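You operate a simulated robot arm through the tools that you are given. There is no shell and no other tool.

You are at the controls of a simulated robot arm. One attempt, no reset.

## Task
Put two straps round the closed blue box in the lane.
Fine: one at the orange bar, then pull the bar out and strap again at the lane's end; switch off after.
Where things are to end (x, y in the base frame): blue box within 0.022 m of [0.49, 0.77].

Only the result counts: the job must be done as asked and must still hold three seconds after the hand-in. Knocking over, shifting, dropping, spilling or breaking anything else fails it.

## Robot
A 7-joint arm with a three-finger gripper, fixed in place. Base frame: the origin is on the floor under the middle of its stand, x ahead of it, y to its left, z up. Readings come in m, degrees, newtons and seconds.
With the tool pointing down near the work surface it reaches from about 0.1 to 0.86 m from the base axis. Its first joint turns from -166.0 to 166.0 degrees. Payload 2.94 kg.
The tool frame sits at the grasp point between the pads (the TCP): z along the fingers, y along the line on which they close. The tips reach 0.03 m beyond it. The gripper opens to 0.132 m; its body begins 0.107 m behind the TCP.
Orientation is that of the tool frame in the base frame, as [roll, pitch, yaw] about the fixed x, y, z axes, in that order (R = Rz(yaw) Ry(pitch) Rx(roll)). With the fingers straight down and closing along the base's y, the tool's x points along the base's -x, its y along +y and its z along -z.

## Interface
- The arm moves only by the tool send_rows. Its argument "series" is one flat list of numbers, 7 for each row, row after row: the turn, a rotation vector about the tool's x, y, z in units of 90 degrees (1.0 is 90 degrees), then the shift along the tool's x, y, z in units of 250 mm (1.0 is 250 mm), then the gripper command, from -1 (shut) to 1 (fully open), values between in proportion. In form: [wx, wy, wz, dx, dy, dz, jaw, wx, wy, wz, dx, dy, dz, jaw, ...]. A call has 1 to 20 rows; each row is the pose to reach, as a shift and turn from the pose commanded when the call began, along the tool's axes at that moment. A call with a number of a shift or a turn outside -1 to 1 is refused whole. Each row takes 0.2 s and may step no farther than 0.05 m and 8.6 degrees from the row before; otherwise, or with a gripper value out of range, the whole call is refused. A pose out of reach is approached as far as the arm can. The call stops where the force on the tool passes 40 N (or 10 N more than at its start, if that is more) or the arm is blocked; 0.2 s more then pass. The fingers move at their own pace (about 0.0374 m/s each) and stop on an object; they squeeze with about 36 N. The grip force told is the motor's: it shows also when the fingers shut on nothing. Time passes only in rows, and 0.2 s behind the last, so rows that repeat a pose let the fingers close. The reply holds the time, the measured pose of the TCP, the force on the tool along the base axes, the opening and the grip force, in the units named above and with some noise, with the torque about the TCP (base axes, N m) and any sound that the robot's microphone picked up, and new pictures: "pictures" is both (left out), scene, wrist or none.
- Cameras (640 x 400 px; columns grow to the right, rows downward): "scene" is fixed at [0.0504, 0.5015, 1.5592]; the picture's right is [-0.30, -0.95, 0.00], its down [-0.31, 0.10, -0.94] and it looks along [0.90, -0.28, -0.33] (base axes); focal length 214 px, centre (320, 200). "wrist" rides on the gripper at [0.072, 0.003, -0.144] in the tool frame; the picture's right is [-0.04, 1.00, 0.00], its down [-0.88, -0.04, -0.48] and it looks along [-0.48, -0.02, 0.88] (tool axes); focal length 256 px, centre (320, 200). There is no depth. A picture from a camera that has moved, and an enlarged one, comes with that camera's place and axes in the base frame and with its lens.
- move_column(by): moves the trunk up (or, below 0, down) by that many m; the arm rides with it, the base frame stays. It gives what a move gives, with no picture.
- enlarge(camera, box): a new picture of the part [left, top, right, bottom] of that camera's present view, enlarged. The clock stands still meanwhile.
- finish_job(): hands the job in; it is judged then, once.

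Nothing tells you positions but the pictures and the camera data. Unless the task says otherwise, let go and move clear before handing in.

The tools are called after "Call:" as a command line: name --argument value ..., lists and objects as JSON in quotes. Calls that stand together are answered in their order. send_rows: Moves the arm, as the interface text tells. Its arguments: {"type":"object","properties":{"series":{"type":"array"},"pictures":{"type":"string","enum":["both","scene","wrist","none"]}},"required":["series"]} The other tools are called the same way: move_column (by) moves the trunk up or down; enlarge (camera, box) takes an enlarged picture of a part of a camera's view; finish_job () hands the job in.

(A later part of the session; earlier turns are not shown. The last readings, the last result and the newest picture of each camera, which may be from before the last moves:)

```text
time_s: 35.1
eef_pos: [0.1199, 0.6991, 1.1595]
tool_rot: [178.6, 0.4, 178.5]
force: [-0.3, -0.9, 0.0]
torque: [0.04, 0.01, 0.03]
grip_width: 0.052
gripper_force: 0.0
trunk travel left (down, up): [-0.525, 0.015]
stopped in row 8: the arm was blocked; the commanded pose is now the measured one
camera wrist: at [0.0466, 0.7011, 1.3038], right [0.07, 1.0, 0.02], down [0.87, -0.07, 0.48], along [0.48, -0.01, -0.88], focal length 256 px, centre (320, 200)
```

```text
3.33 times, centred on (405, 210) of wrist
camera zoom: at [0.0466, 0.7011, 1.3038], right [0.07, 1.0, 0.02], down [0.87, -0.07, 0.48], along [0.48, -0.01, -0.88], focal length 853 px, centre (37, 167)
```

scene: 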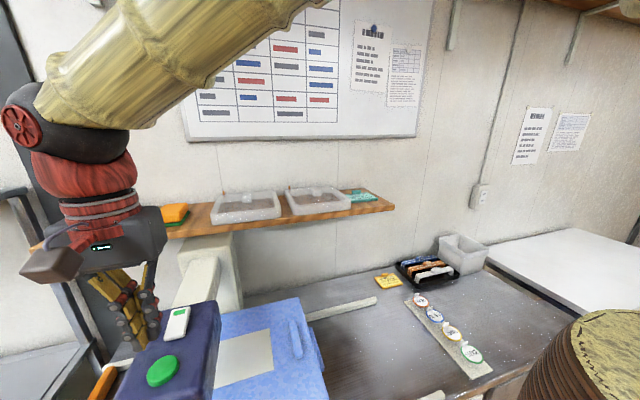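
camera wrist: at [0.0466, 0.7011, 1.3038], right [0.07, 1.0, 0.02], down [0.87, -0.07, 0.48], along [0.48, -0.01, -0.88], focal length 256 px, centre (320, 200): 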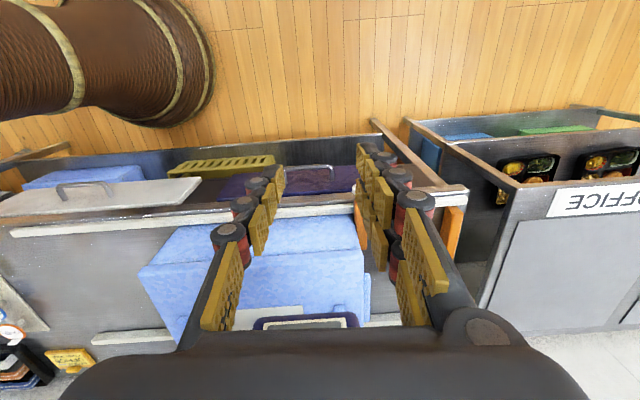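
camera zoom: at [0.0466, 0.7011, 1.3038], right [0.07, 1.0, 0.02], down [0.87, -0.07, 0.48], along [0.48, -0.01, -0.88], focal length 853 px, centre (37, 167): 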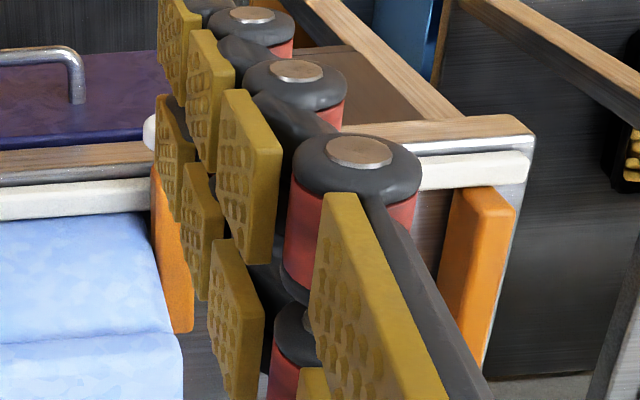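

I can't see a strap on the near face at y about 0.67 yet. I'll tilt the wrist camera up to look at the front of the head and the box under it.

Call:
send_rows --series '[0, -0.08, 0, 0, -0.03, 0, 0.3, 0, -0.16, 0, 0, -0.06, 0, 0.3, 0, -0.24, 0, 0, -0.1, 0, 0.3, 0, -0.32, 0, 0, -0.12, 0, 0.3]' --pictures "both"

```text
time_s: 36.0
eef_pos: [0.2254, 0.6454, 1.15]
tool_rot: [179.3, 24.6, 168.9]
force: [0.2, -0.3, 0.1]
torque: [-0.01, 0.0, 0.01]
grip_width: 0.086
gripper_force: 0.0
trunk travel left (down, up): [-0.525, 0.015]
stopped in row 4: the arm was blocked; the commanded pose is now the measured one
camera wrist: at [0.1017, 0.6717, 1.2512], right [0.22, 0.97, 0.03], down [0.58, -0.16, 0.8], along [0.78, -0.16, -0.6], focal length 256 px, centre (320, 200)
```

scene: 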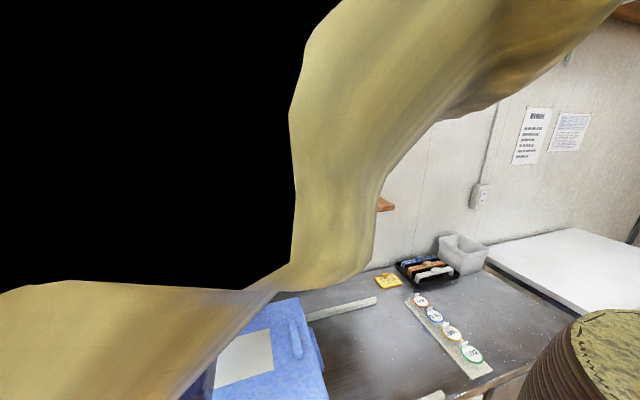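
wrist: 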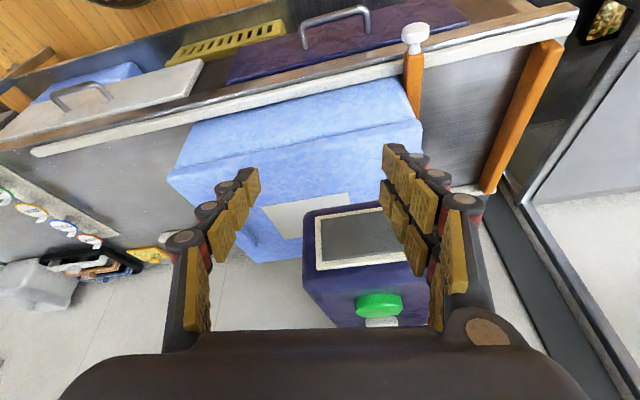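

The wrist swung nearer the head than I asked but touched nothing, and now I can see the display and the box's near face. I'll zoom in on both.

Call:
enlarge --camera "wrist" --box '[160, 60, 440, 340]'

Call:
enlarge --camera "wrist" --box '[290, 180, 440, 340]'

Call:
enlarge --camera "wrist" --box '[360, 10, 480, 130]'

```text
1.43 times, centred on (300, 200) of wrist
camera zoom: at [0.1017, 0.6717, 1.2512], right [0.22, 0.97, 0.03], down [0.58, -0.16, 0.8], along [0.78, -0.16, -0.6], focal length 366 px, centre (349, 200)
```

zoom: 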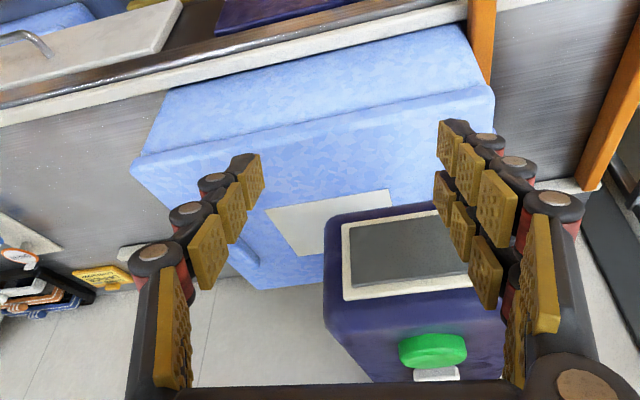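

```text
2.50 times, centred on (365, 260) of wrist
camera zoom: at [0.1017, 0.6717, 1.2512], right [0.22, 0.97, 0.03], down [0.58, -0.16, 0.8], along [0.78, -0.16, -0.6], focal length 640 px, centre (208, 50)
```

zoom: 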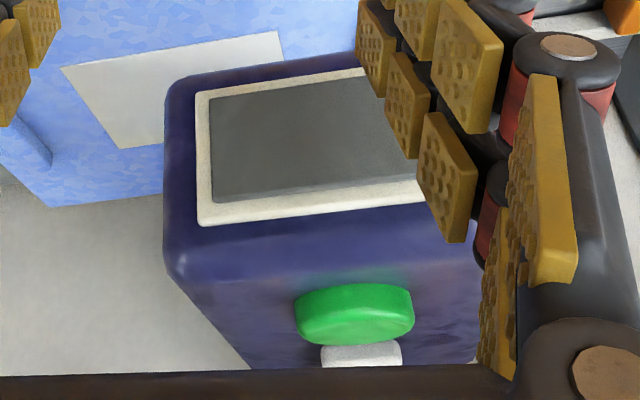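

```text
3.33 times, centred on (420, 70) of wrist
camera zoom: at [0.1017, 0.6717, 1.2512], right [0.22, 0.97, 0.03], down [0.58, -0.16, 0.8], along [0.78, -0.16, -0.6], focal length 853 px, centre (-13, 633)
```

zoom: 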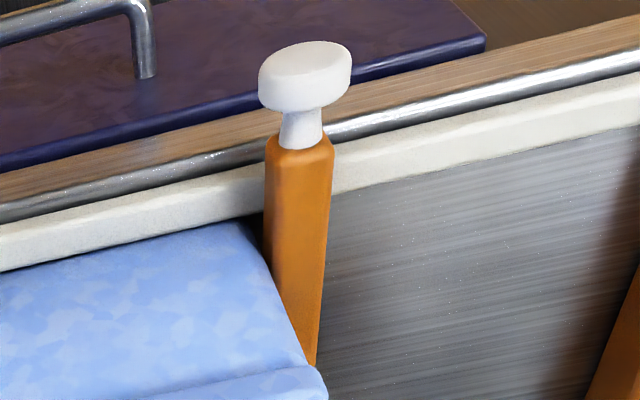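

The box is squarely on the bar, but there's no strap and the head's screen is blank. All I heard was the button's click, so the machine looks switched off. The green mark is probably the "on" end of the rocker. I'll lift, straighten the tool and go over the switch to look.

Call:
send_rows --series '[-0.003, 0.0455, -0.02, -0.055, 0, -0.121, -1, -0.006, 0.091, -0.041, -0.111, 0, -0.242, -1, -0.0095, 0.1365, -0.0615, -0.1665, 0, -0.363, -1, -0.0127, 0.182, -0.082, -0.222, 0, -0.485, -1, -0.016, 0.2275, -0.1025, -0.2775, 0, -0.606, -1, -0.019, 0.273, -0.123, -0.333, 0, -0.727, -1]' --pictures "both"

```text
time_s: 37.4
eef_pos: [0.2229, 0.6438, 1.3498]
tool_rot: [-179.9, -0.2, -179.3]
force: [0.9, 0.2, 0.2]
torque: [0.01, 0.03, 0.02]
grip_width: 0.0002
gripper_force: 12.8
trunk travel left (down, up): [-0.525, 0.015]
camera wrist: at [0.1498, 0.6469, 1.4934], right [0.03, 1.0, 0.0], down [0.88, -0.03, 0.47], along [0.47, -0.02, -0.88], focal length 256 px, centre (320, 200)
```

scene: 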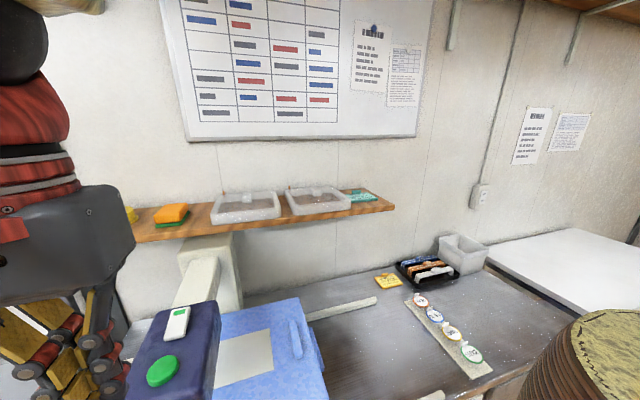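
wrist: 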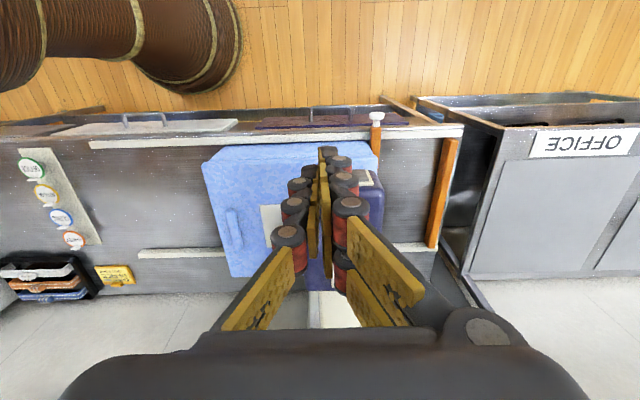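

I'll look closely at the switch from the scene camera and work out which end is up.

Call:
enlarge --camera "scene" --box '[140, 290, 220, 350]'

Call:
enlarge --camera "scene" --box '[110, 290, 230, 400]'

```text
6.67 times, centred on (180, 320) of scene
camera zoom: at [0.0504, 0.5015, 1.5592], right [-0.3, -0.95, 0.0], down [-0.31, 0.1, -0.94], along [0.9, -0.28, -0.33], focal length 1430 px, centre (1253, -600)
```

zoom: 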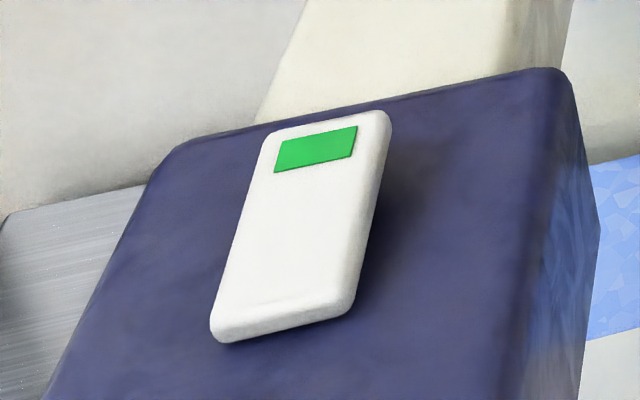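

```text
3.64 times, centred on (170, 345) of scene
camera zoom: at [0.0504, 0.5015, 1.5592], right [-0.3, -0.95, 0.0], down [-0.31, 0.1, -0.94], along [0.9, -0.28, -0.33], focal length 780 px, centre (866, -327)
```

zoom: 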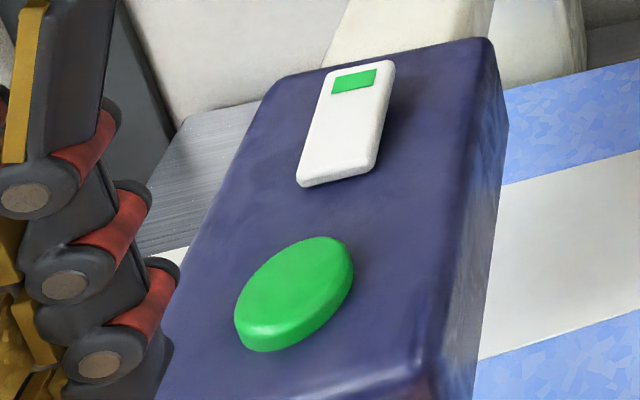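

The rocker's green end, at about (0.458, 0.675), casts the bigger shadow and is up, and the near end is down, so the machine is off. I'll press the green end to switch it on. With the tool leaning 30 degrees toward +y, the single finger is lowest and presses on its own.

Call:
send_rows --series '[-0.0666, 0, 0, -0.15, -0.08, 0, -1, -0.1332, 0, 0, -0.3, -0.16, 0, -1, -0.2, 0, 0, -0.45, -0.24, 0, -1, -0.2666, 0, 0, -0.6, -0.32, 0, -1, -0.333, 0, 0, -0.75, -0.4, 0, -1, -0.333, 0, 0, -0.85, -0.4, 0, -1]' --pictures "both"

```text
time_s: 38.8
eef_pos: [0.4357, 0.548, 1.3501]
tool_rot: [150.2, -0.1, -179.5]
force: [-0.3, 0.8, -0.3]
torque: [-0.01, 0.01, 0.05]
grip_width: 0.0
gripper_force: 28.8
trunk travel left (down, up): [-0.525, 0.015]
camera wrist: at [0.3633, 0.4789, 1.4765], right [0.04, 0.87, 0.5], down [0.88, -0.26, 0.39], along [0.47, 0.42, -0.77], focal length 256 px, centre (320, 200)
```

scene: 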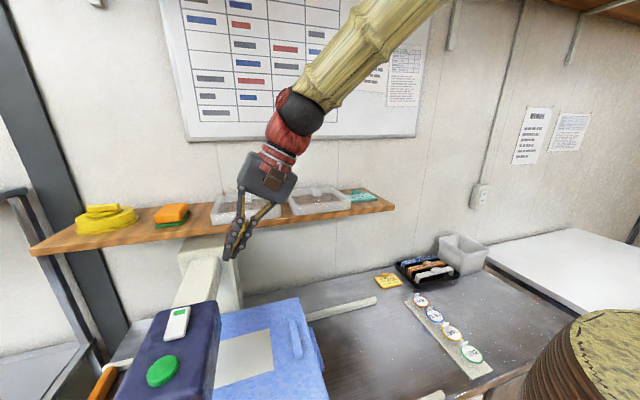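
wrist: 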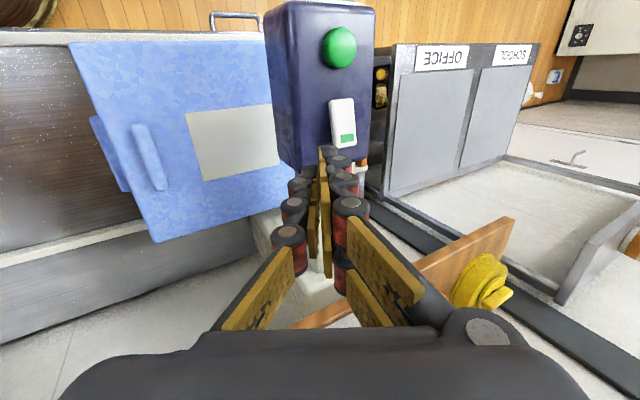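

Call:
send_rows --series '[0, 0, 0, -0.022, 0.07, 0.13, -1, 0, 0, 0, -0.044, 0.14, 0.26, -1, 0, 0, 0, -0.066, 0.2, 0.39, -1, 0, 0, 0, -0.088, 0.27, 0.525, -1, 0, 0, 0, -0.088, 0.27, 0.525, -1]' --pictures "both"

Call:
enlarge --camera "scene" --box '[130, 250, 260, 350]'

Call:
enlarge --camera "wrist" --box '[260, 60, 420, 200]'

```text
time_s: 40.0
eef_pos: [0.4561, 0.6703, 1.2729]
tool_rot: [150.1, 0.0, -179.5]
force: [-0.4, 0.0, 0.0]
torque: [0.04, -0.02, 0.0]
grip_width: 0.0
gripper_force: 28.6
trunk travel left (down, up): [-0.525, 0.015]
camera wrist: at [0.3841, 0.601, 1.3986], right [0.04, 0.87, 0.5], down [0.88, -0.26, 0.39], along [0.47, 0.43, -0.77], focal length 256 px, centre (320, 200)
```

scene: 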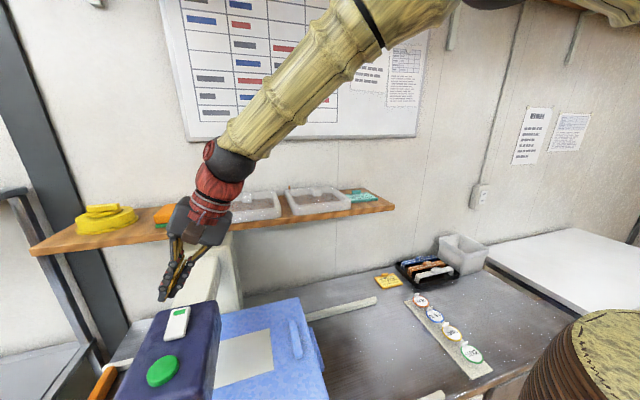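
wrist: 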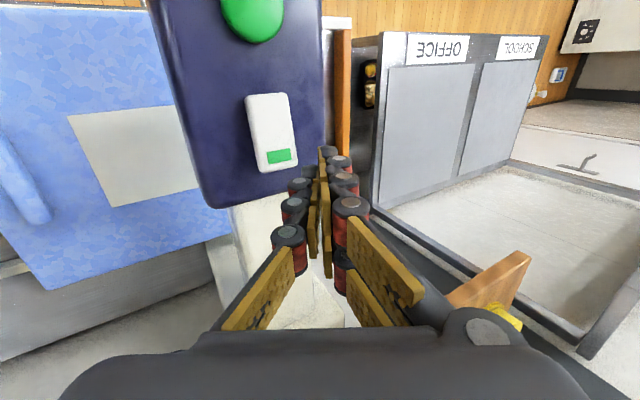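

```text
4.00 times, centred on (195, 300) of scene
camera zoom: at [0.0504, 0.5015, 1.5592], right [-0.3, -0.95, 0.0], down [-0.31, 0.1, -0.94], along [0.9, -0.28, -0.33], focal length 858 px, centre (820, -200)
```

zoom: 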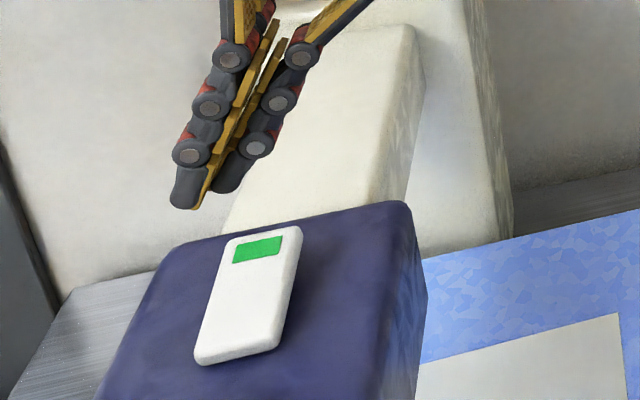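

```text
2.86 times, centred on (340, 130) of wrist
camera zoom: at [0.3841, 0.601, 1.3986], right [0.04, 0.87, 0.5], down [0.88, -0.26, 0.39], along [0.47, 0.43, -0.77], focal length 731 px, centre (263, 400)
```

zoom: 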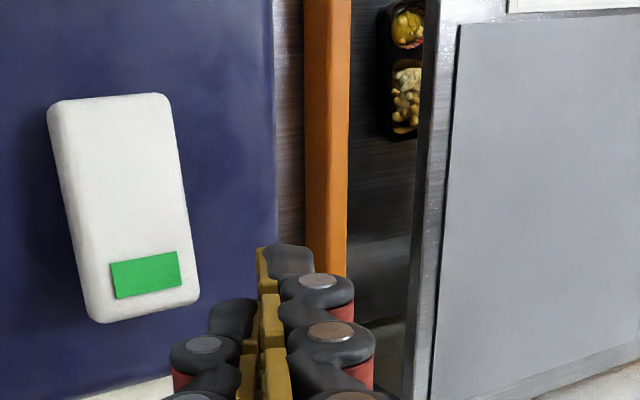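

The single fingertip is above the green end of the rocker. I'll go down slowly until it switches.

Call:
send_rows --series '[0, 0, 0, 0, -0.02, 0.0346, -1, 0, 0, 0, 0, -0.04, 0.0693, -1, 0, 0, 0, 0, -0.048, 0.0832, -1, 0, 0, 0, 0, -0.056, 0.097, -1]' --pictures "none"

```text
time_s: 41.0
eef_pos: [0.4573, 0.6711, 1.2417]
tool_rot: [150.1, 0.0, -179.6]
force: [-1.0, -0.2, -0.1]
torque: [-0.02, 0.01, -0.02]
grip_width: 0.0
gripper_force: 28.5
trunk travel left (down, up): [-0.525, 0.015]
```

Call:
send_rows --series '[0, 0, 0, 0, -0.008, 0.0139, -1, 0, 0, 0, 0, -0.016, 0.0277, -1]' --pictures "none"

Call:
send_rows --series '[0, 0, 0, 0, -0.008, 0.0139, -1]' --pictures "both"

```text
time_s: 41.6
eef_pos: [0.4569, 0.6704, 1.2345]
tool_rot: [150.1, 0.0, -179.4]
force: [0.1, -0.6, 1.1]
torque: [0.03, -0.07, 0.0]
grip_width: 0.0001
gripper_force: 28.6
trunk travel left (down, up): [-0.525, 0.015]
```

```text
time_s: 42.0
eef_pos: [0.4575, 0.6704, 1.23]
tool_rot: [150.2, 0.0, -179.5]
force: [0.4, -0.5, 0.0]
torque: [-0.06, -0.02, 0.03]
grip_width: 0.0
gripper_force: 28.4
trunk travel left (down, up): [-0.525, 0.015]
camera wrist: at [0.3853, 0.6012, 1.3564], right [0.04, 0.87, 0.5], down [0.88, -0.26, 0.39], along [0.47, 0.42, -0.77], focal length 256 px, centre (320, 200)
```

scene: 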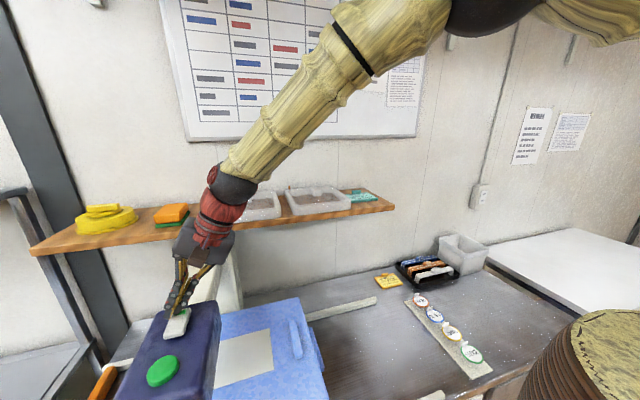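
wrist: 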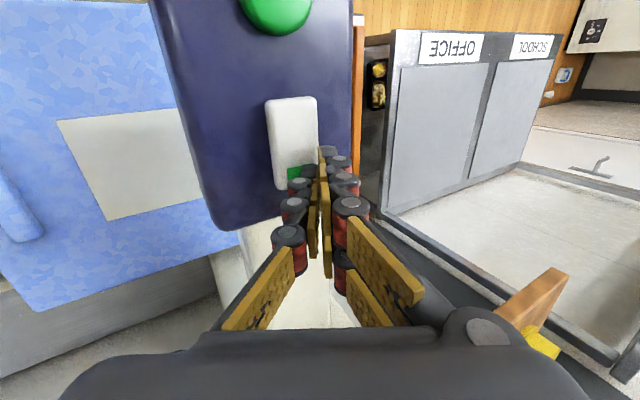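

Call:
send_rows --series '[0, 0, 0, 0, -0.008, 0.0139, -1]' --pictures "none"

Call:
send_rows --series '[0, 0, 0, 0, -0.008, 0.0139, -1]' --pictures "none"

Call:
enlarge --camera "scene" --box '[130, 270, 240, 360]'

```text
time_s: 42.4
eef_pos: [0.458, 0.6705, 1.2277]
tool_rot: [150.1, 0.0, -179.5]
force: [0.5, -1.6, 3.9]
torque: [-0.02, 0.01, -0.02]
grip_width: 0.0
gripper_force: 28.9
trunk travel left (down, up): [-0.525, 0.015]
```

```text
time_s: 42.8
eef_pos: [0.4579, 0.6698, 1.2273]
tool_rot: [149.8, 0.2, -179.6]
force: [-0.6, -3.2, 17.4]
torque: [0.06, 0.14, 0.0]
grip_width: 0.0
gripper_force: 28.1
trunk travel left (down, up): [-0.525, 0.015]
```

```text
4.44 times, centred on (185, 315) of scene
camera zoom: at [0.0504, 0.5015, 1.5592], right [-0.3, -0.95, 0.0], down [-0.31, 0.1, -0.94], along [0.9, -0.28, -0.33], focal length 953 px, centre (920, -311)
```

zoom: 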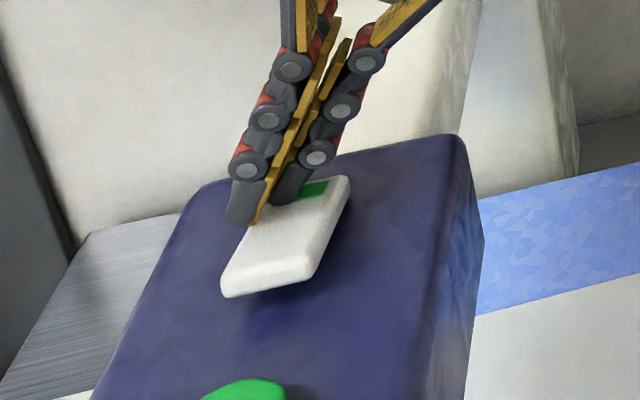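

The near end of the rocker is now up and the green end is down, and the press bottomed out at 17 N. I'll lift off and check that it stays.

Call:
send_rows --series '[0, 0, 0, 0, 0.02, -0.0346, -1, 0, 0, 0, 0, 0.06, -0.104, -1, 0, 0, 0, 0, 0.1, -0.173, -1, 0, 0, 0, 0, 0.14, -0.242, -1]' --pictures "both"

Call:
enlarge --camera "scene" --box '[130, 290, 240, 380]'

```text
time_s: 43.8
eef_pos: [0.4556, 0.6692, 1.2916]
tool_rot: [150.2, -0.1, -179.4]
force: [-0.6, -0.7, 0.0]
torque: [0.01, 0.01, 0.0]
grip_width: 0.0
gripper_force: 28.6
trunk travel left (down, up): [-0.525, 0.015]
camera wrist: at [0.3844, 0.5992, 1.4177], right [0.04, 0.87, 0.5], down [0.88, -0.26, 0.39], along [0.47, 0.42, -0.77], focal length 256 px, centre (320, 200)
```

scene: 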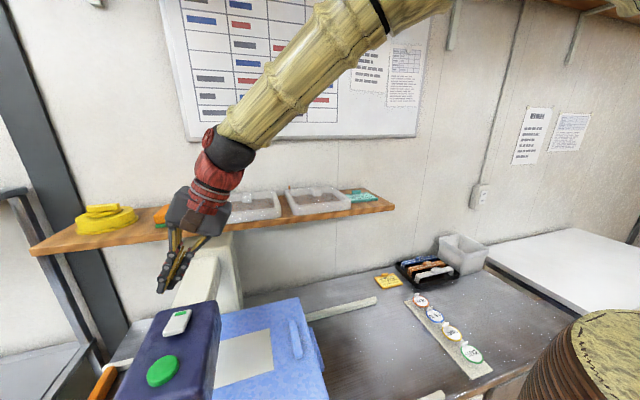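
wrist: 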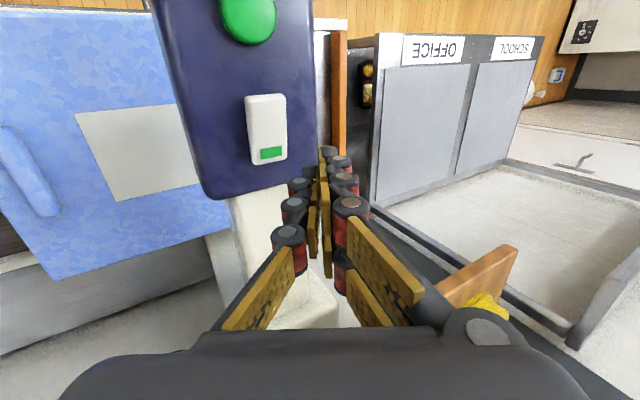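

```text
4.44 times, centred on (185, 335) of scene
camera zoom: at [0.0504, 0.5015, 1.5592], right [-0.3, -0.95, 0.0], down [-0.31, 0.1, -0.94], along [0.9, -0.28, -0.33], focal length 953 px, centre (920, -400)
```

zoom: 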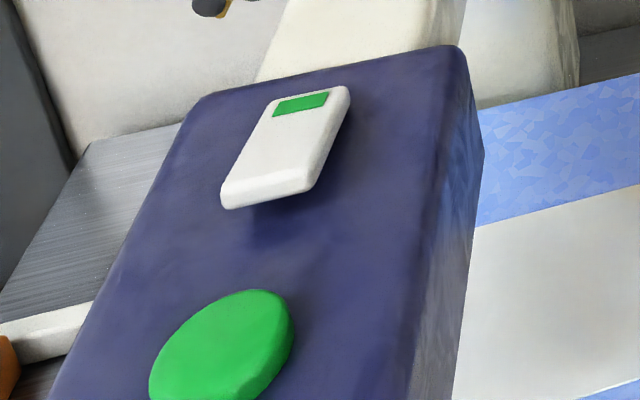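

The rocker stays with its green end down, so the machine should be on. Next I'll go over to the button and press it again.

Call:
send_rows --series '[0, 0, 0, 0.15, 0, 0, -1, 0, 0, 0, 0.3, 0, 0, -1, 0, 0, 0, 0.43, -0.03, 0.052, -1, 0, 0, 0, 0.43, -0.08, 0.139, -1, 0, 0, 0, 0.43, -0.08, 0.139, -1]' --pictures "both"

Call:
enlarge --camera "scene" --box '[100, 290, 240, 400]'

```text
time_s: 45.0
eef_pos: [0.3483, 0.6684, 1.2513]
tool_rot: [150.1, 0.1, -179.5]
force: [-0.2, -0.7, 0.5]
torque: [-0.01, -0.03, 0.0]
grip_width: 0.0
gripper_force: 28.5
trunk travel left (down, up): [-0.525, 0.015]
camera wrist: at [0.2767, 0.5998, 1.3776], right [0.03, 0.87, 0.5], down [0.88, -0.26, 0.39], along [0.47, 0.43, -0.77], focal length 256 px, centre (320, 200)
```

scene: 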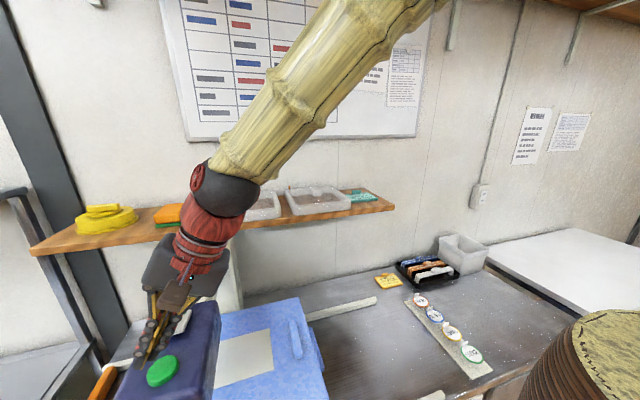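
wrist: 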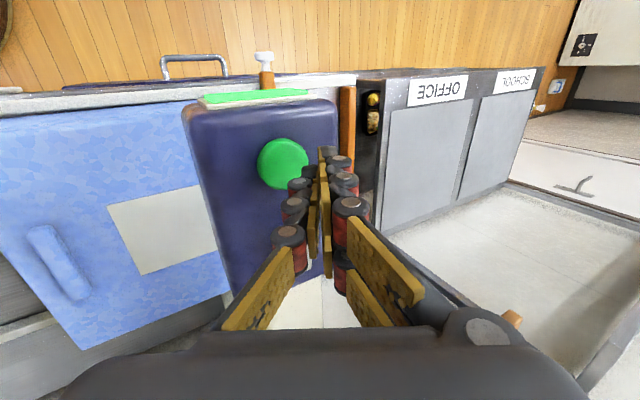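

```text
3.64 times, centred on (170, 345) of scene
camera zoom: at [0.0504, 0.5015, 1.5592], right [-0.3, -0.95, 0.0], down [-0.31, 0.1, -0.94], along [0.9, -0.28, -0.33], focal length 780 px, centre (866, -327)
```

zoom: 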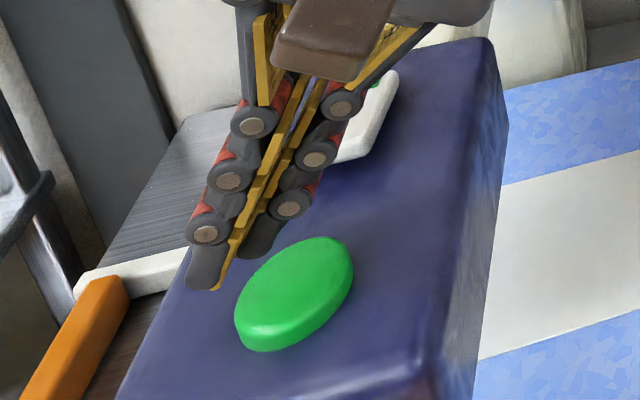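

The screen is green now, so the machine is on. I'll press the button.

Call:
send_rows --series '[0, 0, 0, 0, -0.016, 0.0277, -1, 0, 0, 0, 0, -0.032, 0.0554, -1, 0, 0, 0, 0, -0.04, 0.0693, -1, 0, 0, 0, 0, -0.048, 0.0831, -1]' --pictures "none"

Call:
send_rows --series '[0, 0, 0, 0, -0.006, 0.0104, -1, 0, 0, 0, 0, -0.012, 0.0208, -1]' --pictures "none"

```text
time_s: 46.0
eef_pos: [0.3487, 0.6682, 1.2262]
tool_rot: [150.2, 0.0, -179.5]
force: [-0.1, 0.1, -1.0]
torque: [-0.06, 0.01, -0.02]
grip_width: 0.0
gripper_force: 28.3
trunk travel left (down, up): [-0.525, 0.015]
```

```text
time_s: 46.6
eef_pos: [0.3496, 0.6695, 1.2214]
tool_rot: [150.1, 0.0, -179.5]
force: [-0.2, 0.1, 0.7]
torque: [-0.01, 0.0, 0.03]
grip_width: 0.0001
gripper_force: 28.3
trunk travel left (down, up): [-0.525, 0.015]
```

Call:
send_rows --series '[0, 0, 0, 0, -0.006, 0.0104, -1]' --pictures "none"

Call:
send_rows --series '[0, 0, 0, 0, -0.006, 0.0104, -1]' --pictures "wrist"

```text
time_s: 47.0
eef_pos: [0.3491, 0.6696, 1.2197]
tool_rot: [150.1, -0.1, -179.6]
force: [-0.1, 0.0, 2.6]
torque: [0.02, 0.02, -0.03]
grip_width: 0.0
gripper_force: 28.6
trunk travel left (down, up): [-0.525, 0.015]
heard: click
```

```text
time_s: 47.4
eef_pos: [0.3495, 0.6692, 1.2174]
tool_rot: [150.0, 0.0, -179.5]
force: [0.2, -0.1, 4.9]
torque: [0.01, -0.02, 0.03]
grip_width: 0.0
gripper_force: 28.3
trunk travel left (down, up): [-0.525, 0.015]
camera wrist: at [0.2773, 0.5995, 1.343], right [0.04, 0.87, 0.5], down [0.88, -0.26, 0.39], along [0.47, 0.43, -0.77], focal length 256 px, centre (320, 200)
```

wrist: 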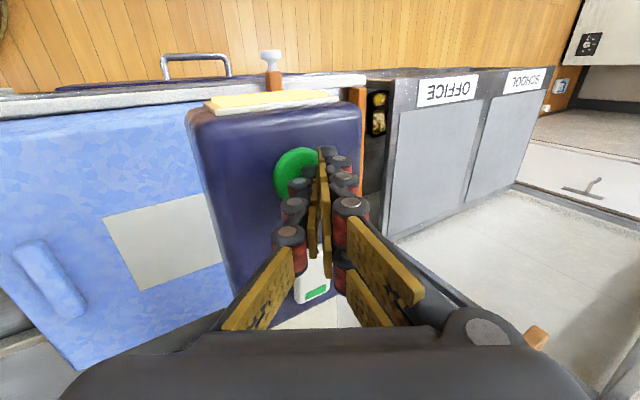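

It clicked and the screen turned yellow, so the strapping cycle is running. I'll lift off and wait for it to finish.

Call:
send_rows --series '[0, 0, 0, 0, 0.02, -0.0346, -1, 0, 0, 0, 0, 0.06, -0.104, -1, 0, 0, 0, 0, 0.1, -0.173, -1, 0, 0, 0, 0, 0.12, -0.208, -1, 0, 0, 0, 0, 0.12, -0.208, -1, 0, 0, 0, 0, 0.12, -0.208, -1]' --pictures "both"

```text
time_s: 48.8
eef_pos: [0.3505, 0.668, 1.2755]
tool_rot: [150.1, 0.0, -179.5]
force: [-0.8, -0.3, 0.1]
torque: [0.01, 0.01, 0.01]
grip_width: 0.0
gripper_force: 29.1
trunk travel left (down, up): [-0.525, 0.015]
camera wrist: at [0.2775, 0.5995, 1.4023], right [0.04, 0.87, 0.5], down [0.88, -0.26, 0.39], along [0.47, 0.42, -0.77], focal length 256 px, centre (320, 200)
```

scene: 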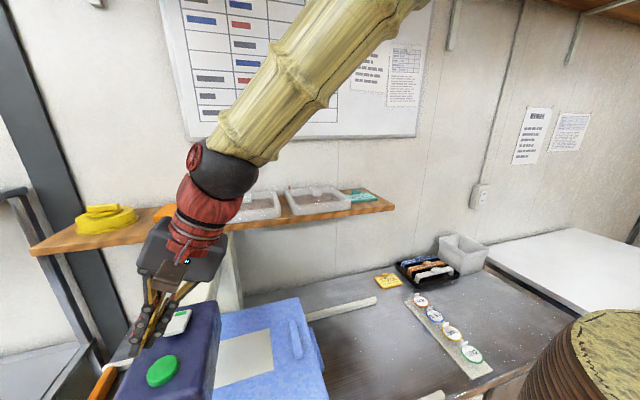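
wrist: 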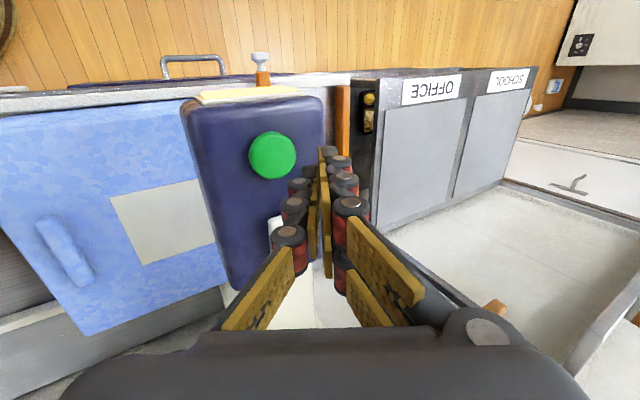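

The screen is still yellow. I'll hold here clear of the head until the cycle ends.

Call:
send_rows --series '[0, 0, 0, 0, 0, 0, -1, 0, 0, 0, 0, 0, 0, -1, 0, 0, 0, 0, 0, 0, -1, 0, 0, 0, 0, 0, 0, -1, 0, 0, 0, 0, 0, 0, -1, 0, 0, 0, 0, 0, 0, -1, 0, 0, 0, 0, 0, 0, -1, 0, 0, 0, 0, 0, 0, -1, 0, 0, 0, 0, 0, 0, -1, 0, 0, 0, 0, 0, 0, -1]' --pictures "wrist"

```text
time_s: 51.0
eef_pos: [0.3493, 0.6681, 1.2768]
tool_rot: [150.0, -0.1, -179.5]
force: [0.5, -0.1, -0.4]
torque: [-0.04, 0.02, -0.01]
grip_width: 0.0
gripper_force: 29.2
trunk travel left (down, up): [-0.525, 0.015]
camera wrist: at [0.2775, 0.5996, 1.4022], right [0.04, 0.87, 0.5], down [0.88, -0.26, 0.39], along [0.47, 0.42, -0.77], focal length 256 px, centre (320, 200)
```

wrist: 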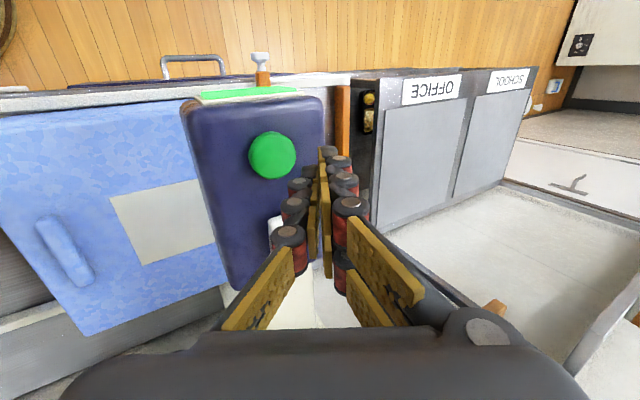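

The screen is back to green, so the first strapping cycle is done. Next comes the bar: I'll bring the tool upright, move out in front of the head, and lower the trunk to reach down to the knob.

Call:
send_rows --series '[0.05, 0, 0, 0.1, 0.01, -0.1, -1, 0.1, 0, 0, 0.25, 0.02, -0.2, -1, 0.15, 0, 0, 0.4, 0.03, -0.3, -1, 0.2, 0, 0, 0.55, 0.04, -0.316, -1, 0.27, 0, 0, 0.7, 0.05, -0.316, -1, 0.333, 0, 0, 0.8, 0.053, -0.316, -1, 0.333, 0, 0, 0.8, 0.053, -0.316, -1]' --pictures "both"

```text
time_s: 52.6
eef_pos: [0.1507, 0.6396, 1.3519]
tool_rot: [-179.9, 0.0, -179.5]
force: [0.3, -0.4, -0.8]
torque: [0.02, 0.0, 0.0]
grip_width: 0.0002
gripper_force: 28.5
trunk travel left (down, up): [-0.525, 0.015]
camera wrist: at [0.0782, 0.6426, 1.4947], right [0.03, 1.0, 0.0], down [0.88, -0.03, 0.48], along [0.48, -0.02, -0.88], focal length 256 px, centre (320, 200)
```

scene: 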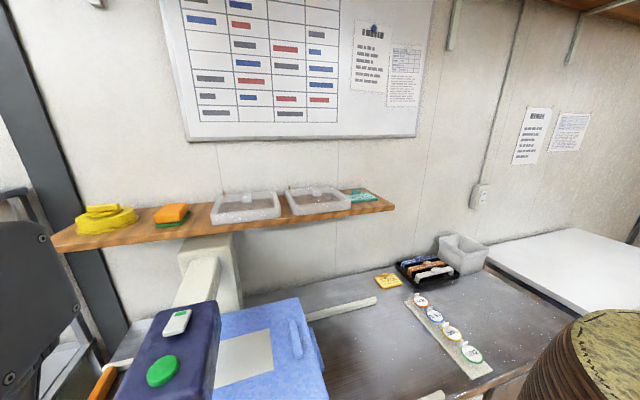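
wrist: 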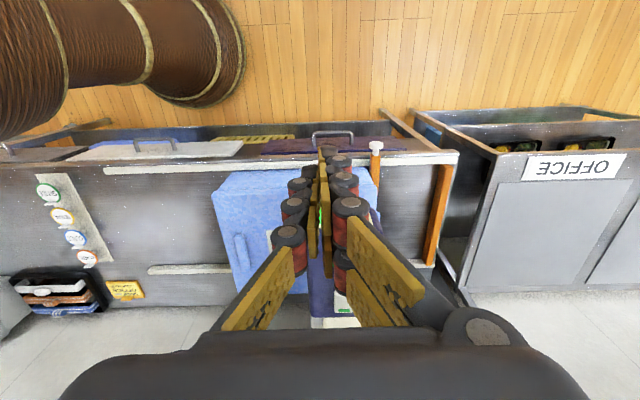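

Call:
move_column --by -0.25

Call:
send_rows --series '[0, 0, 0, 0, 0, 0, 0, 0, 0, 0, 0, 0, 0, 0.4]' --pictures "both"

```text
time_s: 55.2
eef_pos: [0.1506, 0.64, 1.1022]
tool_rot: [-179.9, -0.1, -179.5]
force: [0.0, 0.4, 0.4]
torque: [-0.01, 0.0, -0.03]
grip_width: 0.0
gripper_force: 28.6
trunk travel left (down, up): [-0.275, 0.265]
```

```text
time_s: 55.8
eef_pos: [0.1512, 0.6402, 1.1002]
tool_rot: [-179.9, -0.1, -179.4]
force: [0.3, 1.4, -0.2]
torque: [0.0, 0.03, -0.02]
grip_width: 0.0365
gripper_force: 0.0
trunk travel left (down, up): [-0.275, 0.265]
camera wrist: at [0.0782, 0.6433, 1.2442], right [0.03, 1.0, 0.0], down [0.88, -0.03, 0.48], along [0.48, -0.02, -0.88], focal length 256 px, centre (320, 200)
```

scene: 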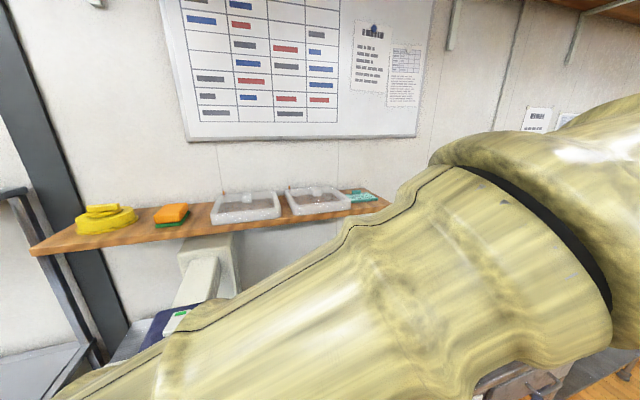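
wrist: 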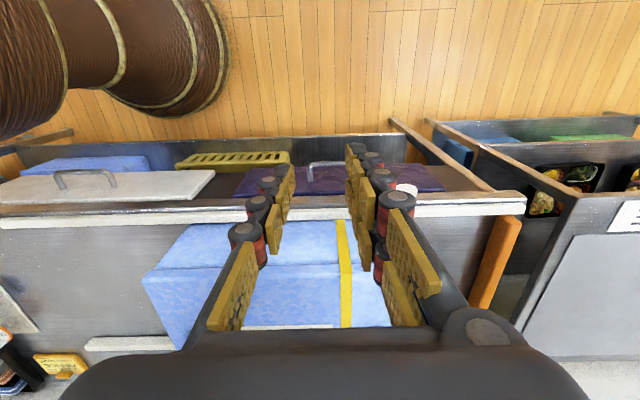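

A yellow strap is round the box at the head's position, so the first strap is confirmed. Next I'll move the half-open hand out in front of the knob at about (0.263, 0.772, 0.879), leaning slightly back away from the head.

Call:
send_rows --series '[0, -0.035, 0, 0, 0.134, 0.06, 0.05, 0, -0.07, 0, 0, 0.268, 0.14, 0.05, 0, -0.105, 0, 0, 0.402, 0.24, 0.05, 0, -0.14, 0, 0, 0.536, 0.32, 0.05, 0, -0.14, 0, 0, 0.536, 0.4, 0.05]' --pictures "wrist"

```text
time_s: 57.2
eef_pos: [0.188, 0.7724, 1.0187]
tool_rot: [178.7, 12.8, 177.4]
force: [0.5, -0.3, -0.2]
torque: [0.01, 0.04, 0.01]
grip_width: 0.0697
gripper_force: 0.1
trunk travel left (down, up): [-0.275, 0.265]
stopped in row 5: the arm was blocked; the commanded pose is now the measured one
camera wrist: at [0.0849, 0.7769, 1.1431], right [0.08, 1.0, 0.03], down [0.75, -0.08, 0.66], along [0.66, -0.03, -0.75], focal length 256 px, centre (320, 200)
```

wrist: 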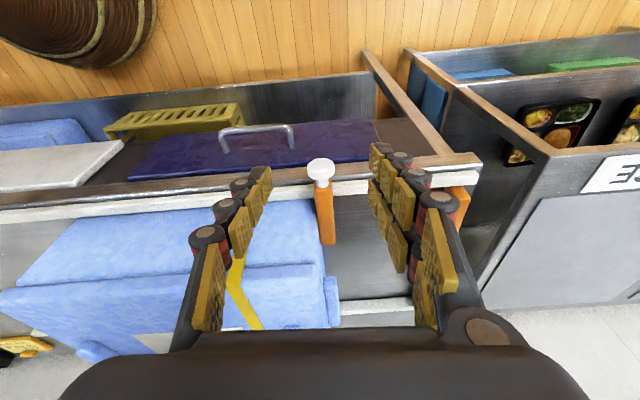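

The arm can't get further toward -x in this upright posture; it stops on the same side each time. I'll lean the tool 30 degrees toward +y here, well clear of the head, and see whether that gives me room.

Call:
send_rows --series '[-0.0642, 0.0293, 0.0018, 0, 0, 0, 0.05, -0.1284, 0.0586, 0.0036, 0, 0, 0, 0.05, -0.1926, 0.0879, 0.0054, 0, 0, 0, 0.05, -0.2568, 0.1172, 0.0072, 0, 0, 0, 0.05, -0.321, 0.1465, 0.009, 0, 0, 0, 0.05, -0.321, 0.1465, 0.009, 0, 0, 0, 0.05]' --pictures "both"

```text
time_s: 58.6
eef_pos: [0.1842, 0.7735, 1.0177]
tool_rot: [149.8, 0.0, -179.6]
force: [0.0, 0.3, 0.4]
torque: [0.01, 0.01, 0.01]
grip_width: 0.0694
gripper_force: 0.1
trunk travel left (down, up): [-0.275, 0.265]
camera wrist: at [0.1123, 0.7035, 1.1446], right [0.04, 0.86, 0.5], down [0.88, -0.27, 0.39], along [0.47, 0.43, -0.77], focal length 256 px, centre (320, 200)
```

scene: 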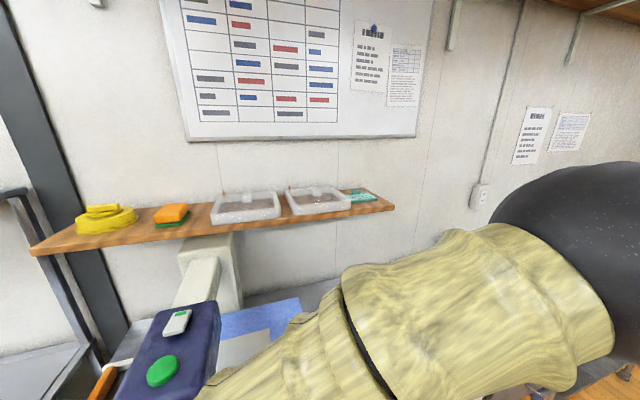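
wrist: 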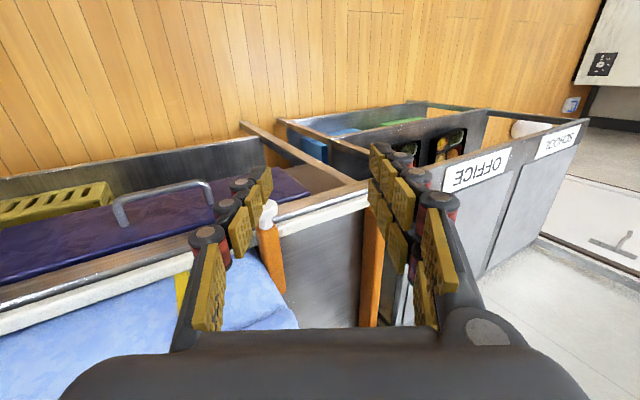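

The lean works. I'll test how far I can go toward -x in this posture.

Call:
send_rows --series '[0, 0, 0, 0.08, 0, 0, 0.05, 0, 0, 0, 0.16, 0, 0, 0.05, 0, 0, 0, 0.24, 0, 0, 0.05, 0, 0, 0, 0.32, 0, 0, 0.05, 0, 0, 0, 0.4, 0, 0, 0.05, 0, 0, 0, 0.4, 0, 0, 0.05]' --pictures "none"

```text
time_s: 60.0
eef_pos: [0.0855, 0.7721, 1.0184]
tool_rot: [150.0, 0.0, -179.8]
force: [0.9, 0.1, -0.9]
torque: [0.01, -0.02, -0.01]
grip_width: 0.0695
gripper_force: 0.1
trunk travel left (down, up): [-0.275, 0.265]
```

I can now reach x about 0.085, so I have the room I need for the pull. I'll go down to the knob's height in front of the bench, adding a small lean back so the palm clears the box and the head.

Call:
send_rows --series '[0, -0.025, 0, -0.065, -0.06, 0.1, 0.05, 0, -0.05, 0, -0.13, -0.12, 0.2, 0.05, 0, -0.075, 0, -0.195, -0.18, 0.31, 0.05, 0, -0.1, 0, -0.26, -0.24, 0.42, 0.05, 0, -0.111, 0, -0.26, -0.267, 0.461, 0.05, 0, -0.111, 0, -0.26, -0.267, 0.461, 0.05]' --pictures "both"

Call:
enlarge --camera "wrist" --box '[180, 100, 460, 300]'

```text
time_s: 61.4
eef_pos: [0.1466, 0.7708, 0.8847]
tool_rot: [149.7, 8.6, 175.4]
force: [1.1, 0.1, 0.0]
torque: [0.02, 0.03, -0.03]
grip_width: 0.0694
gripper_force: 0.1
trunk travel left (down, up): [-0.275, 0.265]
camera wrist: at [0.051, 0.7098, 0.998], right [0.03, 0.86, 0.51], down [0.79, -0.34, 0.52], along [0.62, 0.38, -0.69], focal length 256 px, centre (320, 200)
```

scene: 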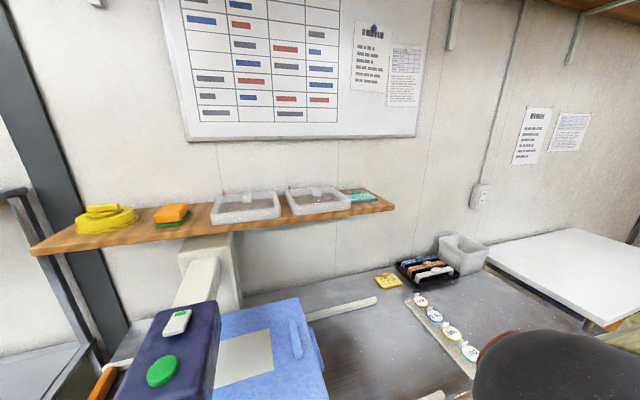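
wrist: 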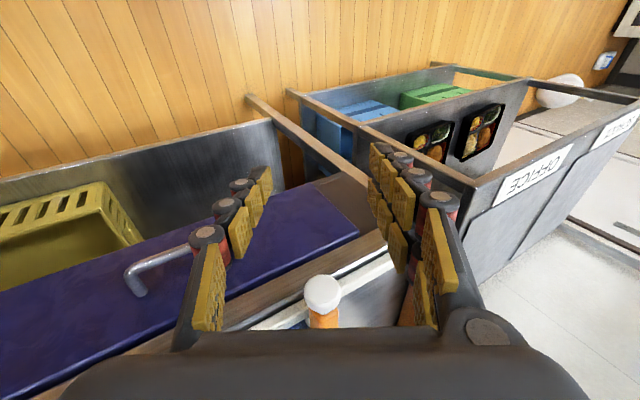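

```text
2.00 times, centred on (320, 200) of wrist
camera zoom: at [0.051, 0.7098, 0.998], right [0.03, 0.86, 0.51], down [0.79, -0.34, 0.52], along [0.62, 0.38, -0.69], focal length 512 px, centre (320, 200)
```

zoom: 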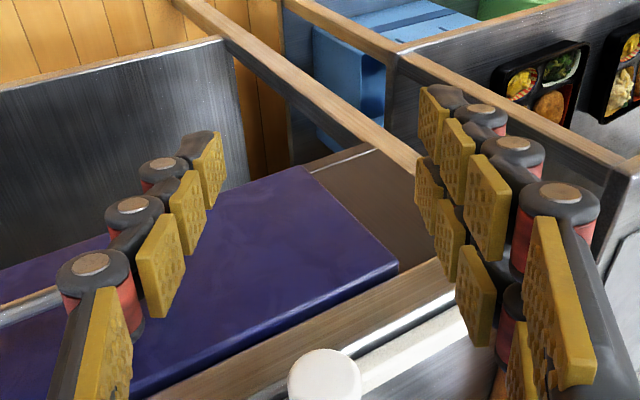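

The knob reads (0.263, 0.772, 0.882) from here too, and the fingers straddle its line. I'll move in along +x to bring the pads round the disc.

Call:
send_rows --series '[0, 0, 0, -0.1, -0.001, 0.021, 0.05, 0, 0, 0, -0.2, -0.003, 0.042, 0.05, 0, 0, 0, -0.3, -0.004, 0.063, 0.05, 0, 0, 0, -0.38, -0.005, 0.08, 0.05, 0, 0, 0, -0.443, -0.006, 0.093, 0.05, 0, 0, 0, -0.443, -0.006, 0.093, 0.05]' --pictures "both"

Call:
enlarge --camera "wrist" --box '[180, 80, 460, 300]'

```text
time_s: 62.8
eef_pos: [0.2633, 0.7745, 0.881]
tool_rot: [149.5, 8.6, 175.4]
force: [-0.1, -0.1, -0.3]
torque: [0.0, 0.01, 0.01]
grip_width: 0.0692
gripper_force: 0.0
trunk travel left (down, up): [-0.275, 0.265]
camera wrist: at [0.1673, 0.7118, 0.9941], right [0.04, 0.86, 0.51], down [0.79, -0.34, 0.52], along [0.62, 0.38, -0.69], focal length 256 px, centre (320, 200)
```

scene: 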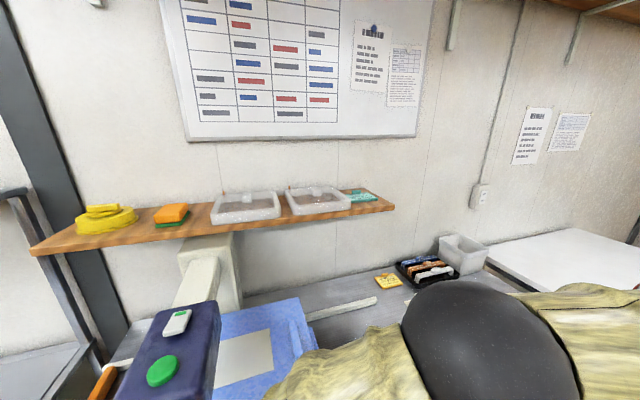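
wrist: 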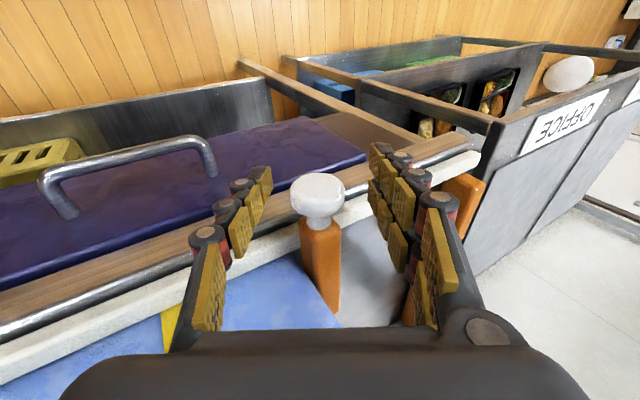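

```text
1.82 times, centred on (320, 190) of wrist
camera zoom: at [0.1673, 0.7118, 0.9941], right [0.04, 0.86, 0.51], down [0.79, -0.34, 0.52], along [0.62, 0.38, -0.69], focal length 465 px, centre (320, 218)
```

zoom: 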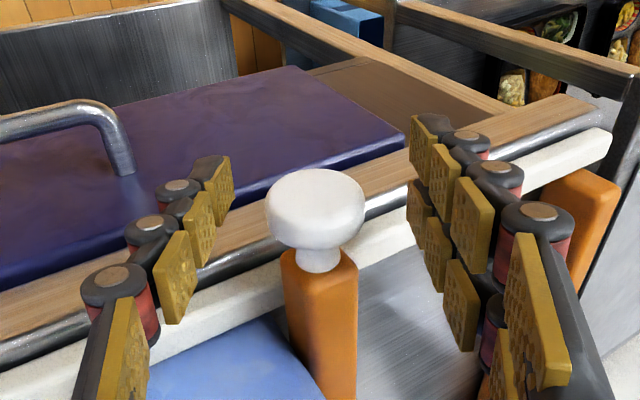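

The disc is centred between the pads, right at the grasp point. I'll close on it.

Call:
send_rows --series '[0, 0, 0, 0, 0, 0, -1, 0, 0, 0, 0, 0, 0, -1, 0, 0, 0, 0, 0, 0, -1, 0, 0, 0, 0, 0, 0, -1, 0, 0, 0, 0, 0, 0, -1, 0, 0, 0, 0, 0, 0, -1]' --pictures "wrist"

Call:
enlarge --camera "wrist" --box '[220, 120, 420, 280]'

```text
time_s: 64.2
eef_pos: [0.2642, 0.7729, 0.8805]
tool_rot: [149.6, 8.6, 175.3]
force: [0.8, -7.3, -5.1]
torque: [0.23, -0.01, -0.06]
grip_width: 0.0315
gripper_force: 45.2
trunk travel left (down, up): [-0.275, 0.265]
camera wrist: at [0.1671, 0.7108, 0.9932], right [0.04, 0.86, 0.51], down [0.79, -0.34, 0.52], along [0.62, 0.38, -0.69], focal length 256 px, centre (320, 200)
```

wrist: 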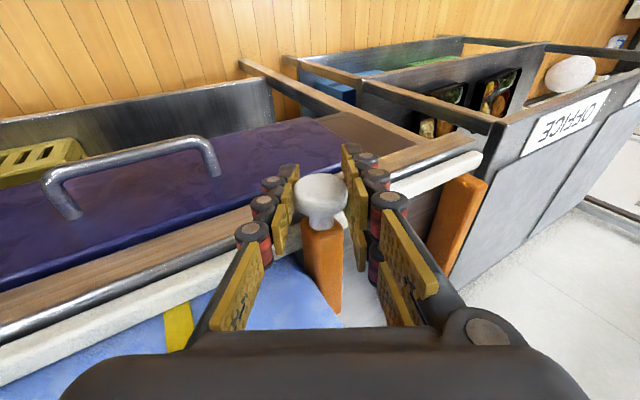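

```text
2.50 times, centred on (320, 200) of wrist
camera zoom: at [0.1671, 0.7108, 0.9932], right [0.04, 0.86, 0.51], down [0.79, -0.34, 0.52], along [0.62, 0.38, -0.69], focal length 640 px, centre (320, 200)
```

zoom: 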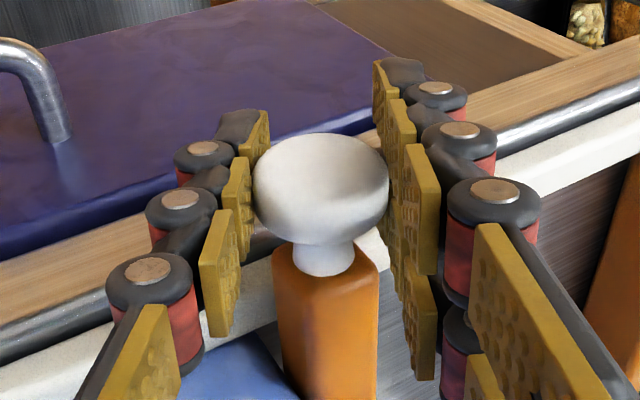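

I have a firm grip: width 0.0315 m, about 45 N. I'll start pulling straight out along -x, a short way first.

Call:
send_rows --series '[0, 0, 0, 0.0394, 0, -0.0068, -1, 0, 0, 0, 0.0788, 0, -0.0136, -1, 0, 0, 0, 0.1183, 0, -0.0204, -1]' --pictures "wrist"

```text
time_s: 65.0
eef_pos: [0.2315, 0.7711, 0.8791]
tool_rot: [149.7, 8.7, 175.3]
force: [-0.5, -9.2, -13.8]
torque: [0.2, -0.47, -0.56]
grip_width: 0.0314
gripper_force: 44.8
trunk travel left (down, up): [-0.275, 0.265]
camera wrist: at [0.1363, 0.7107, 0.9932], right [0.04, 0.86, 0.51], down [0.79, -0.34, 0.52], along [0.62, 0.38, -0.69], focal length 256 px, centre (320, 200)
```

wrist: 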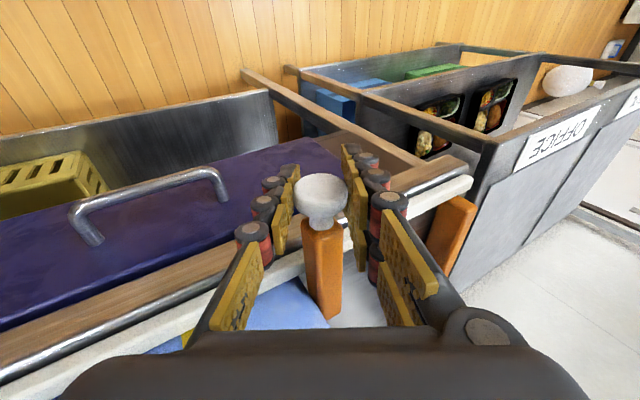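

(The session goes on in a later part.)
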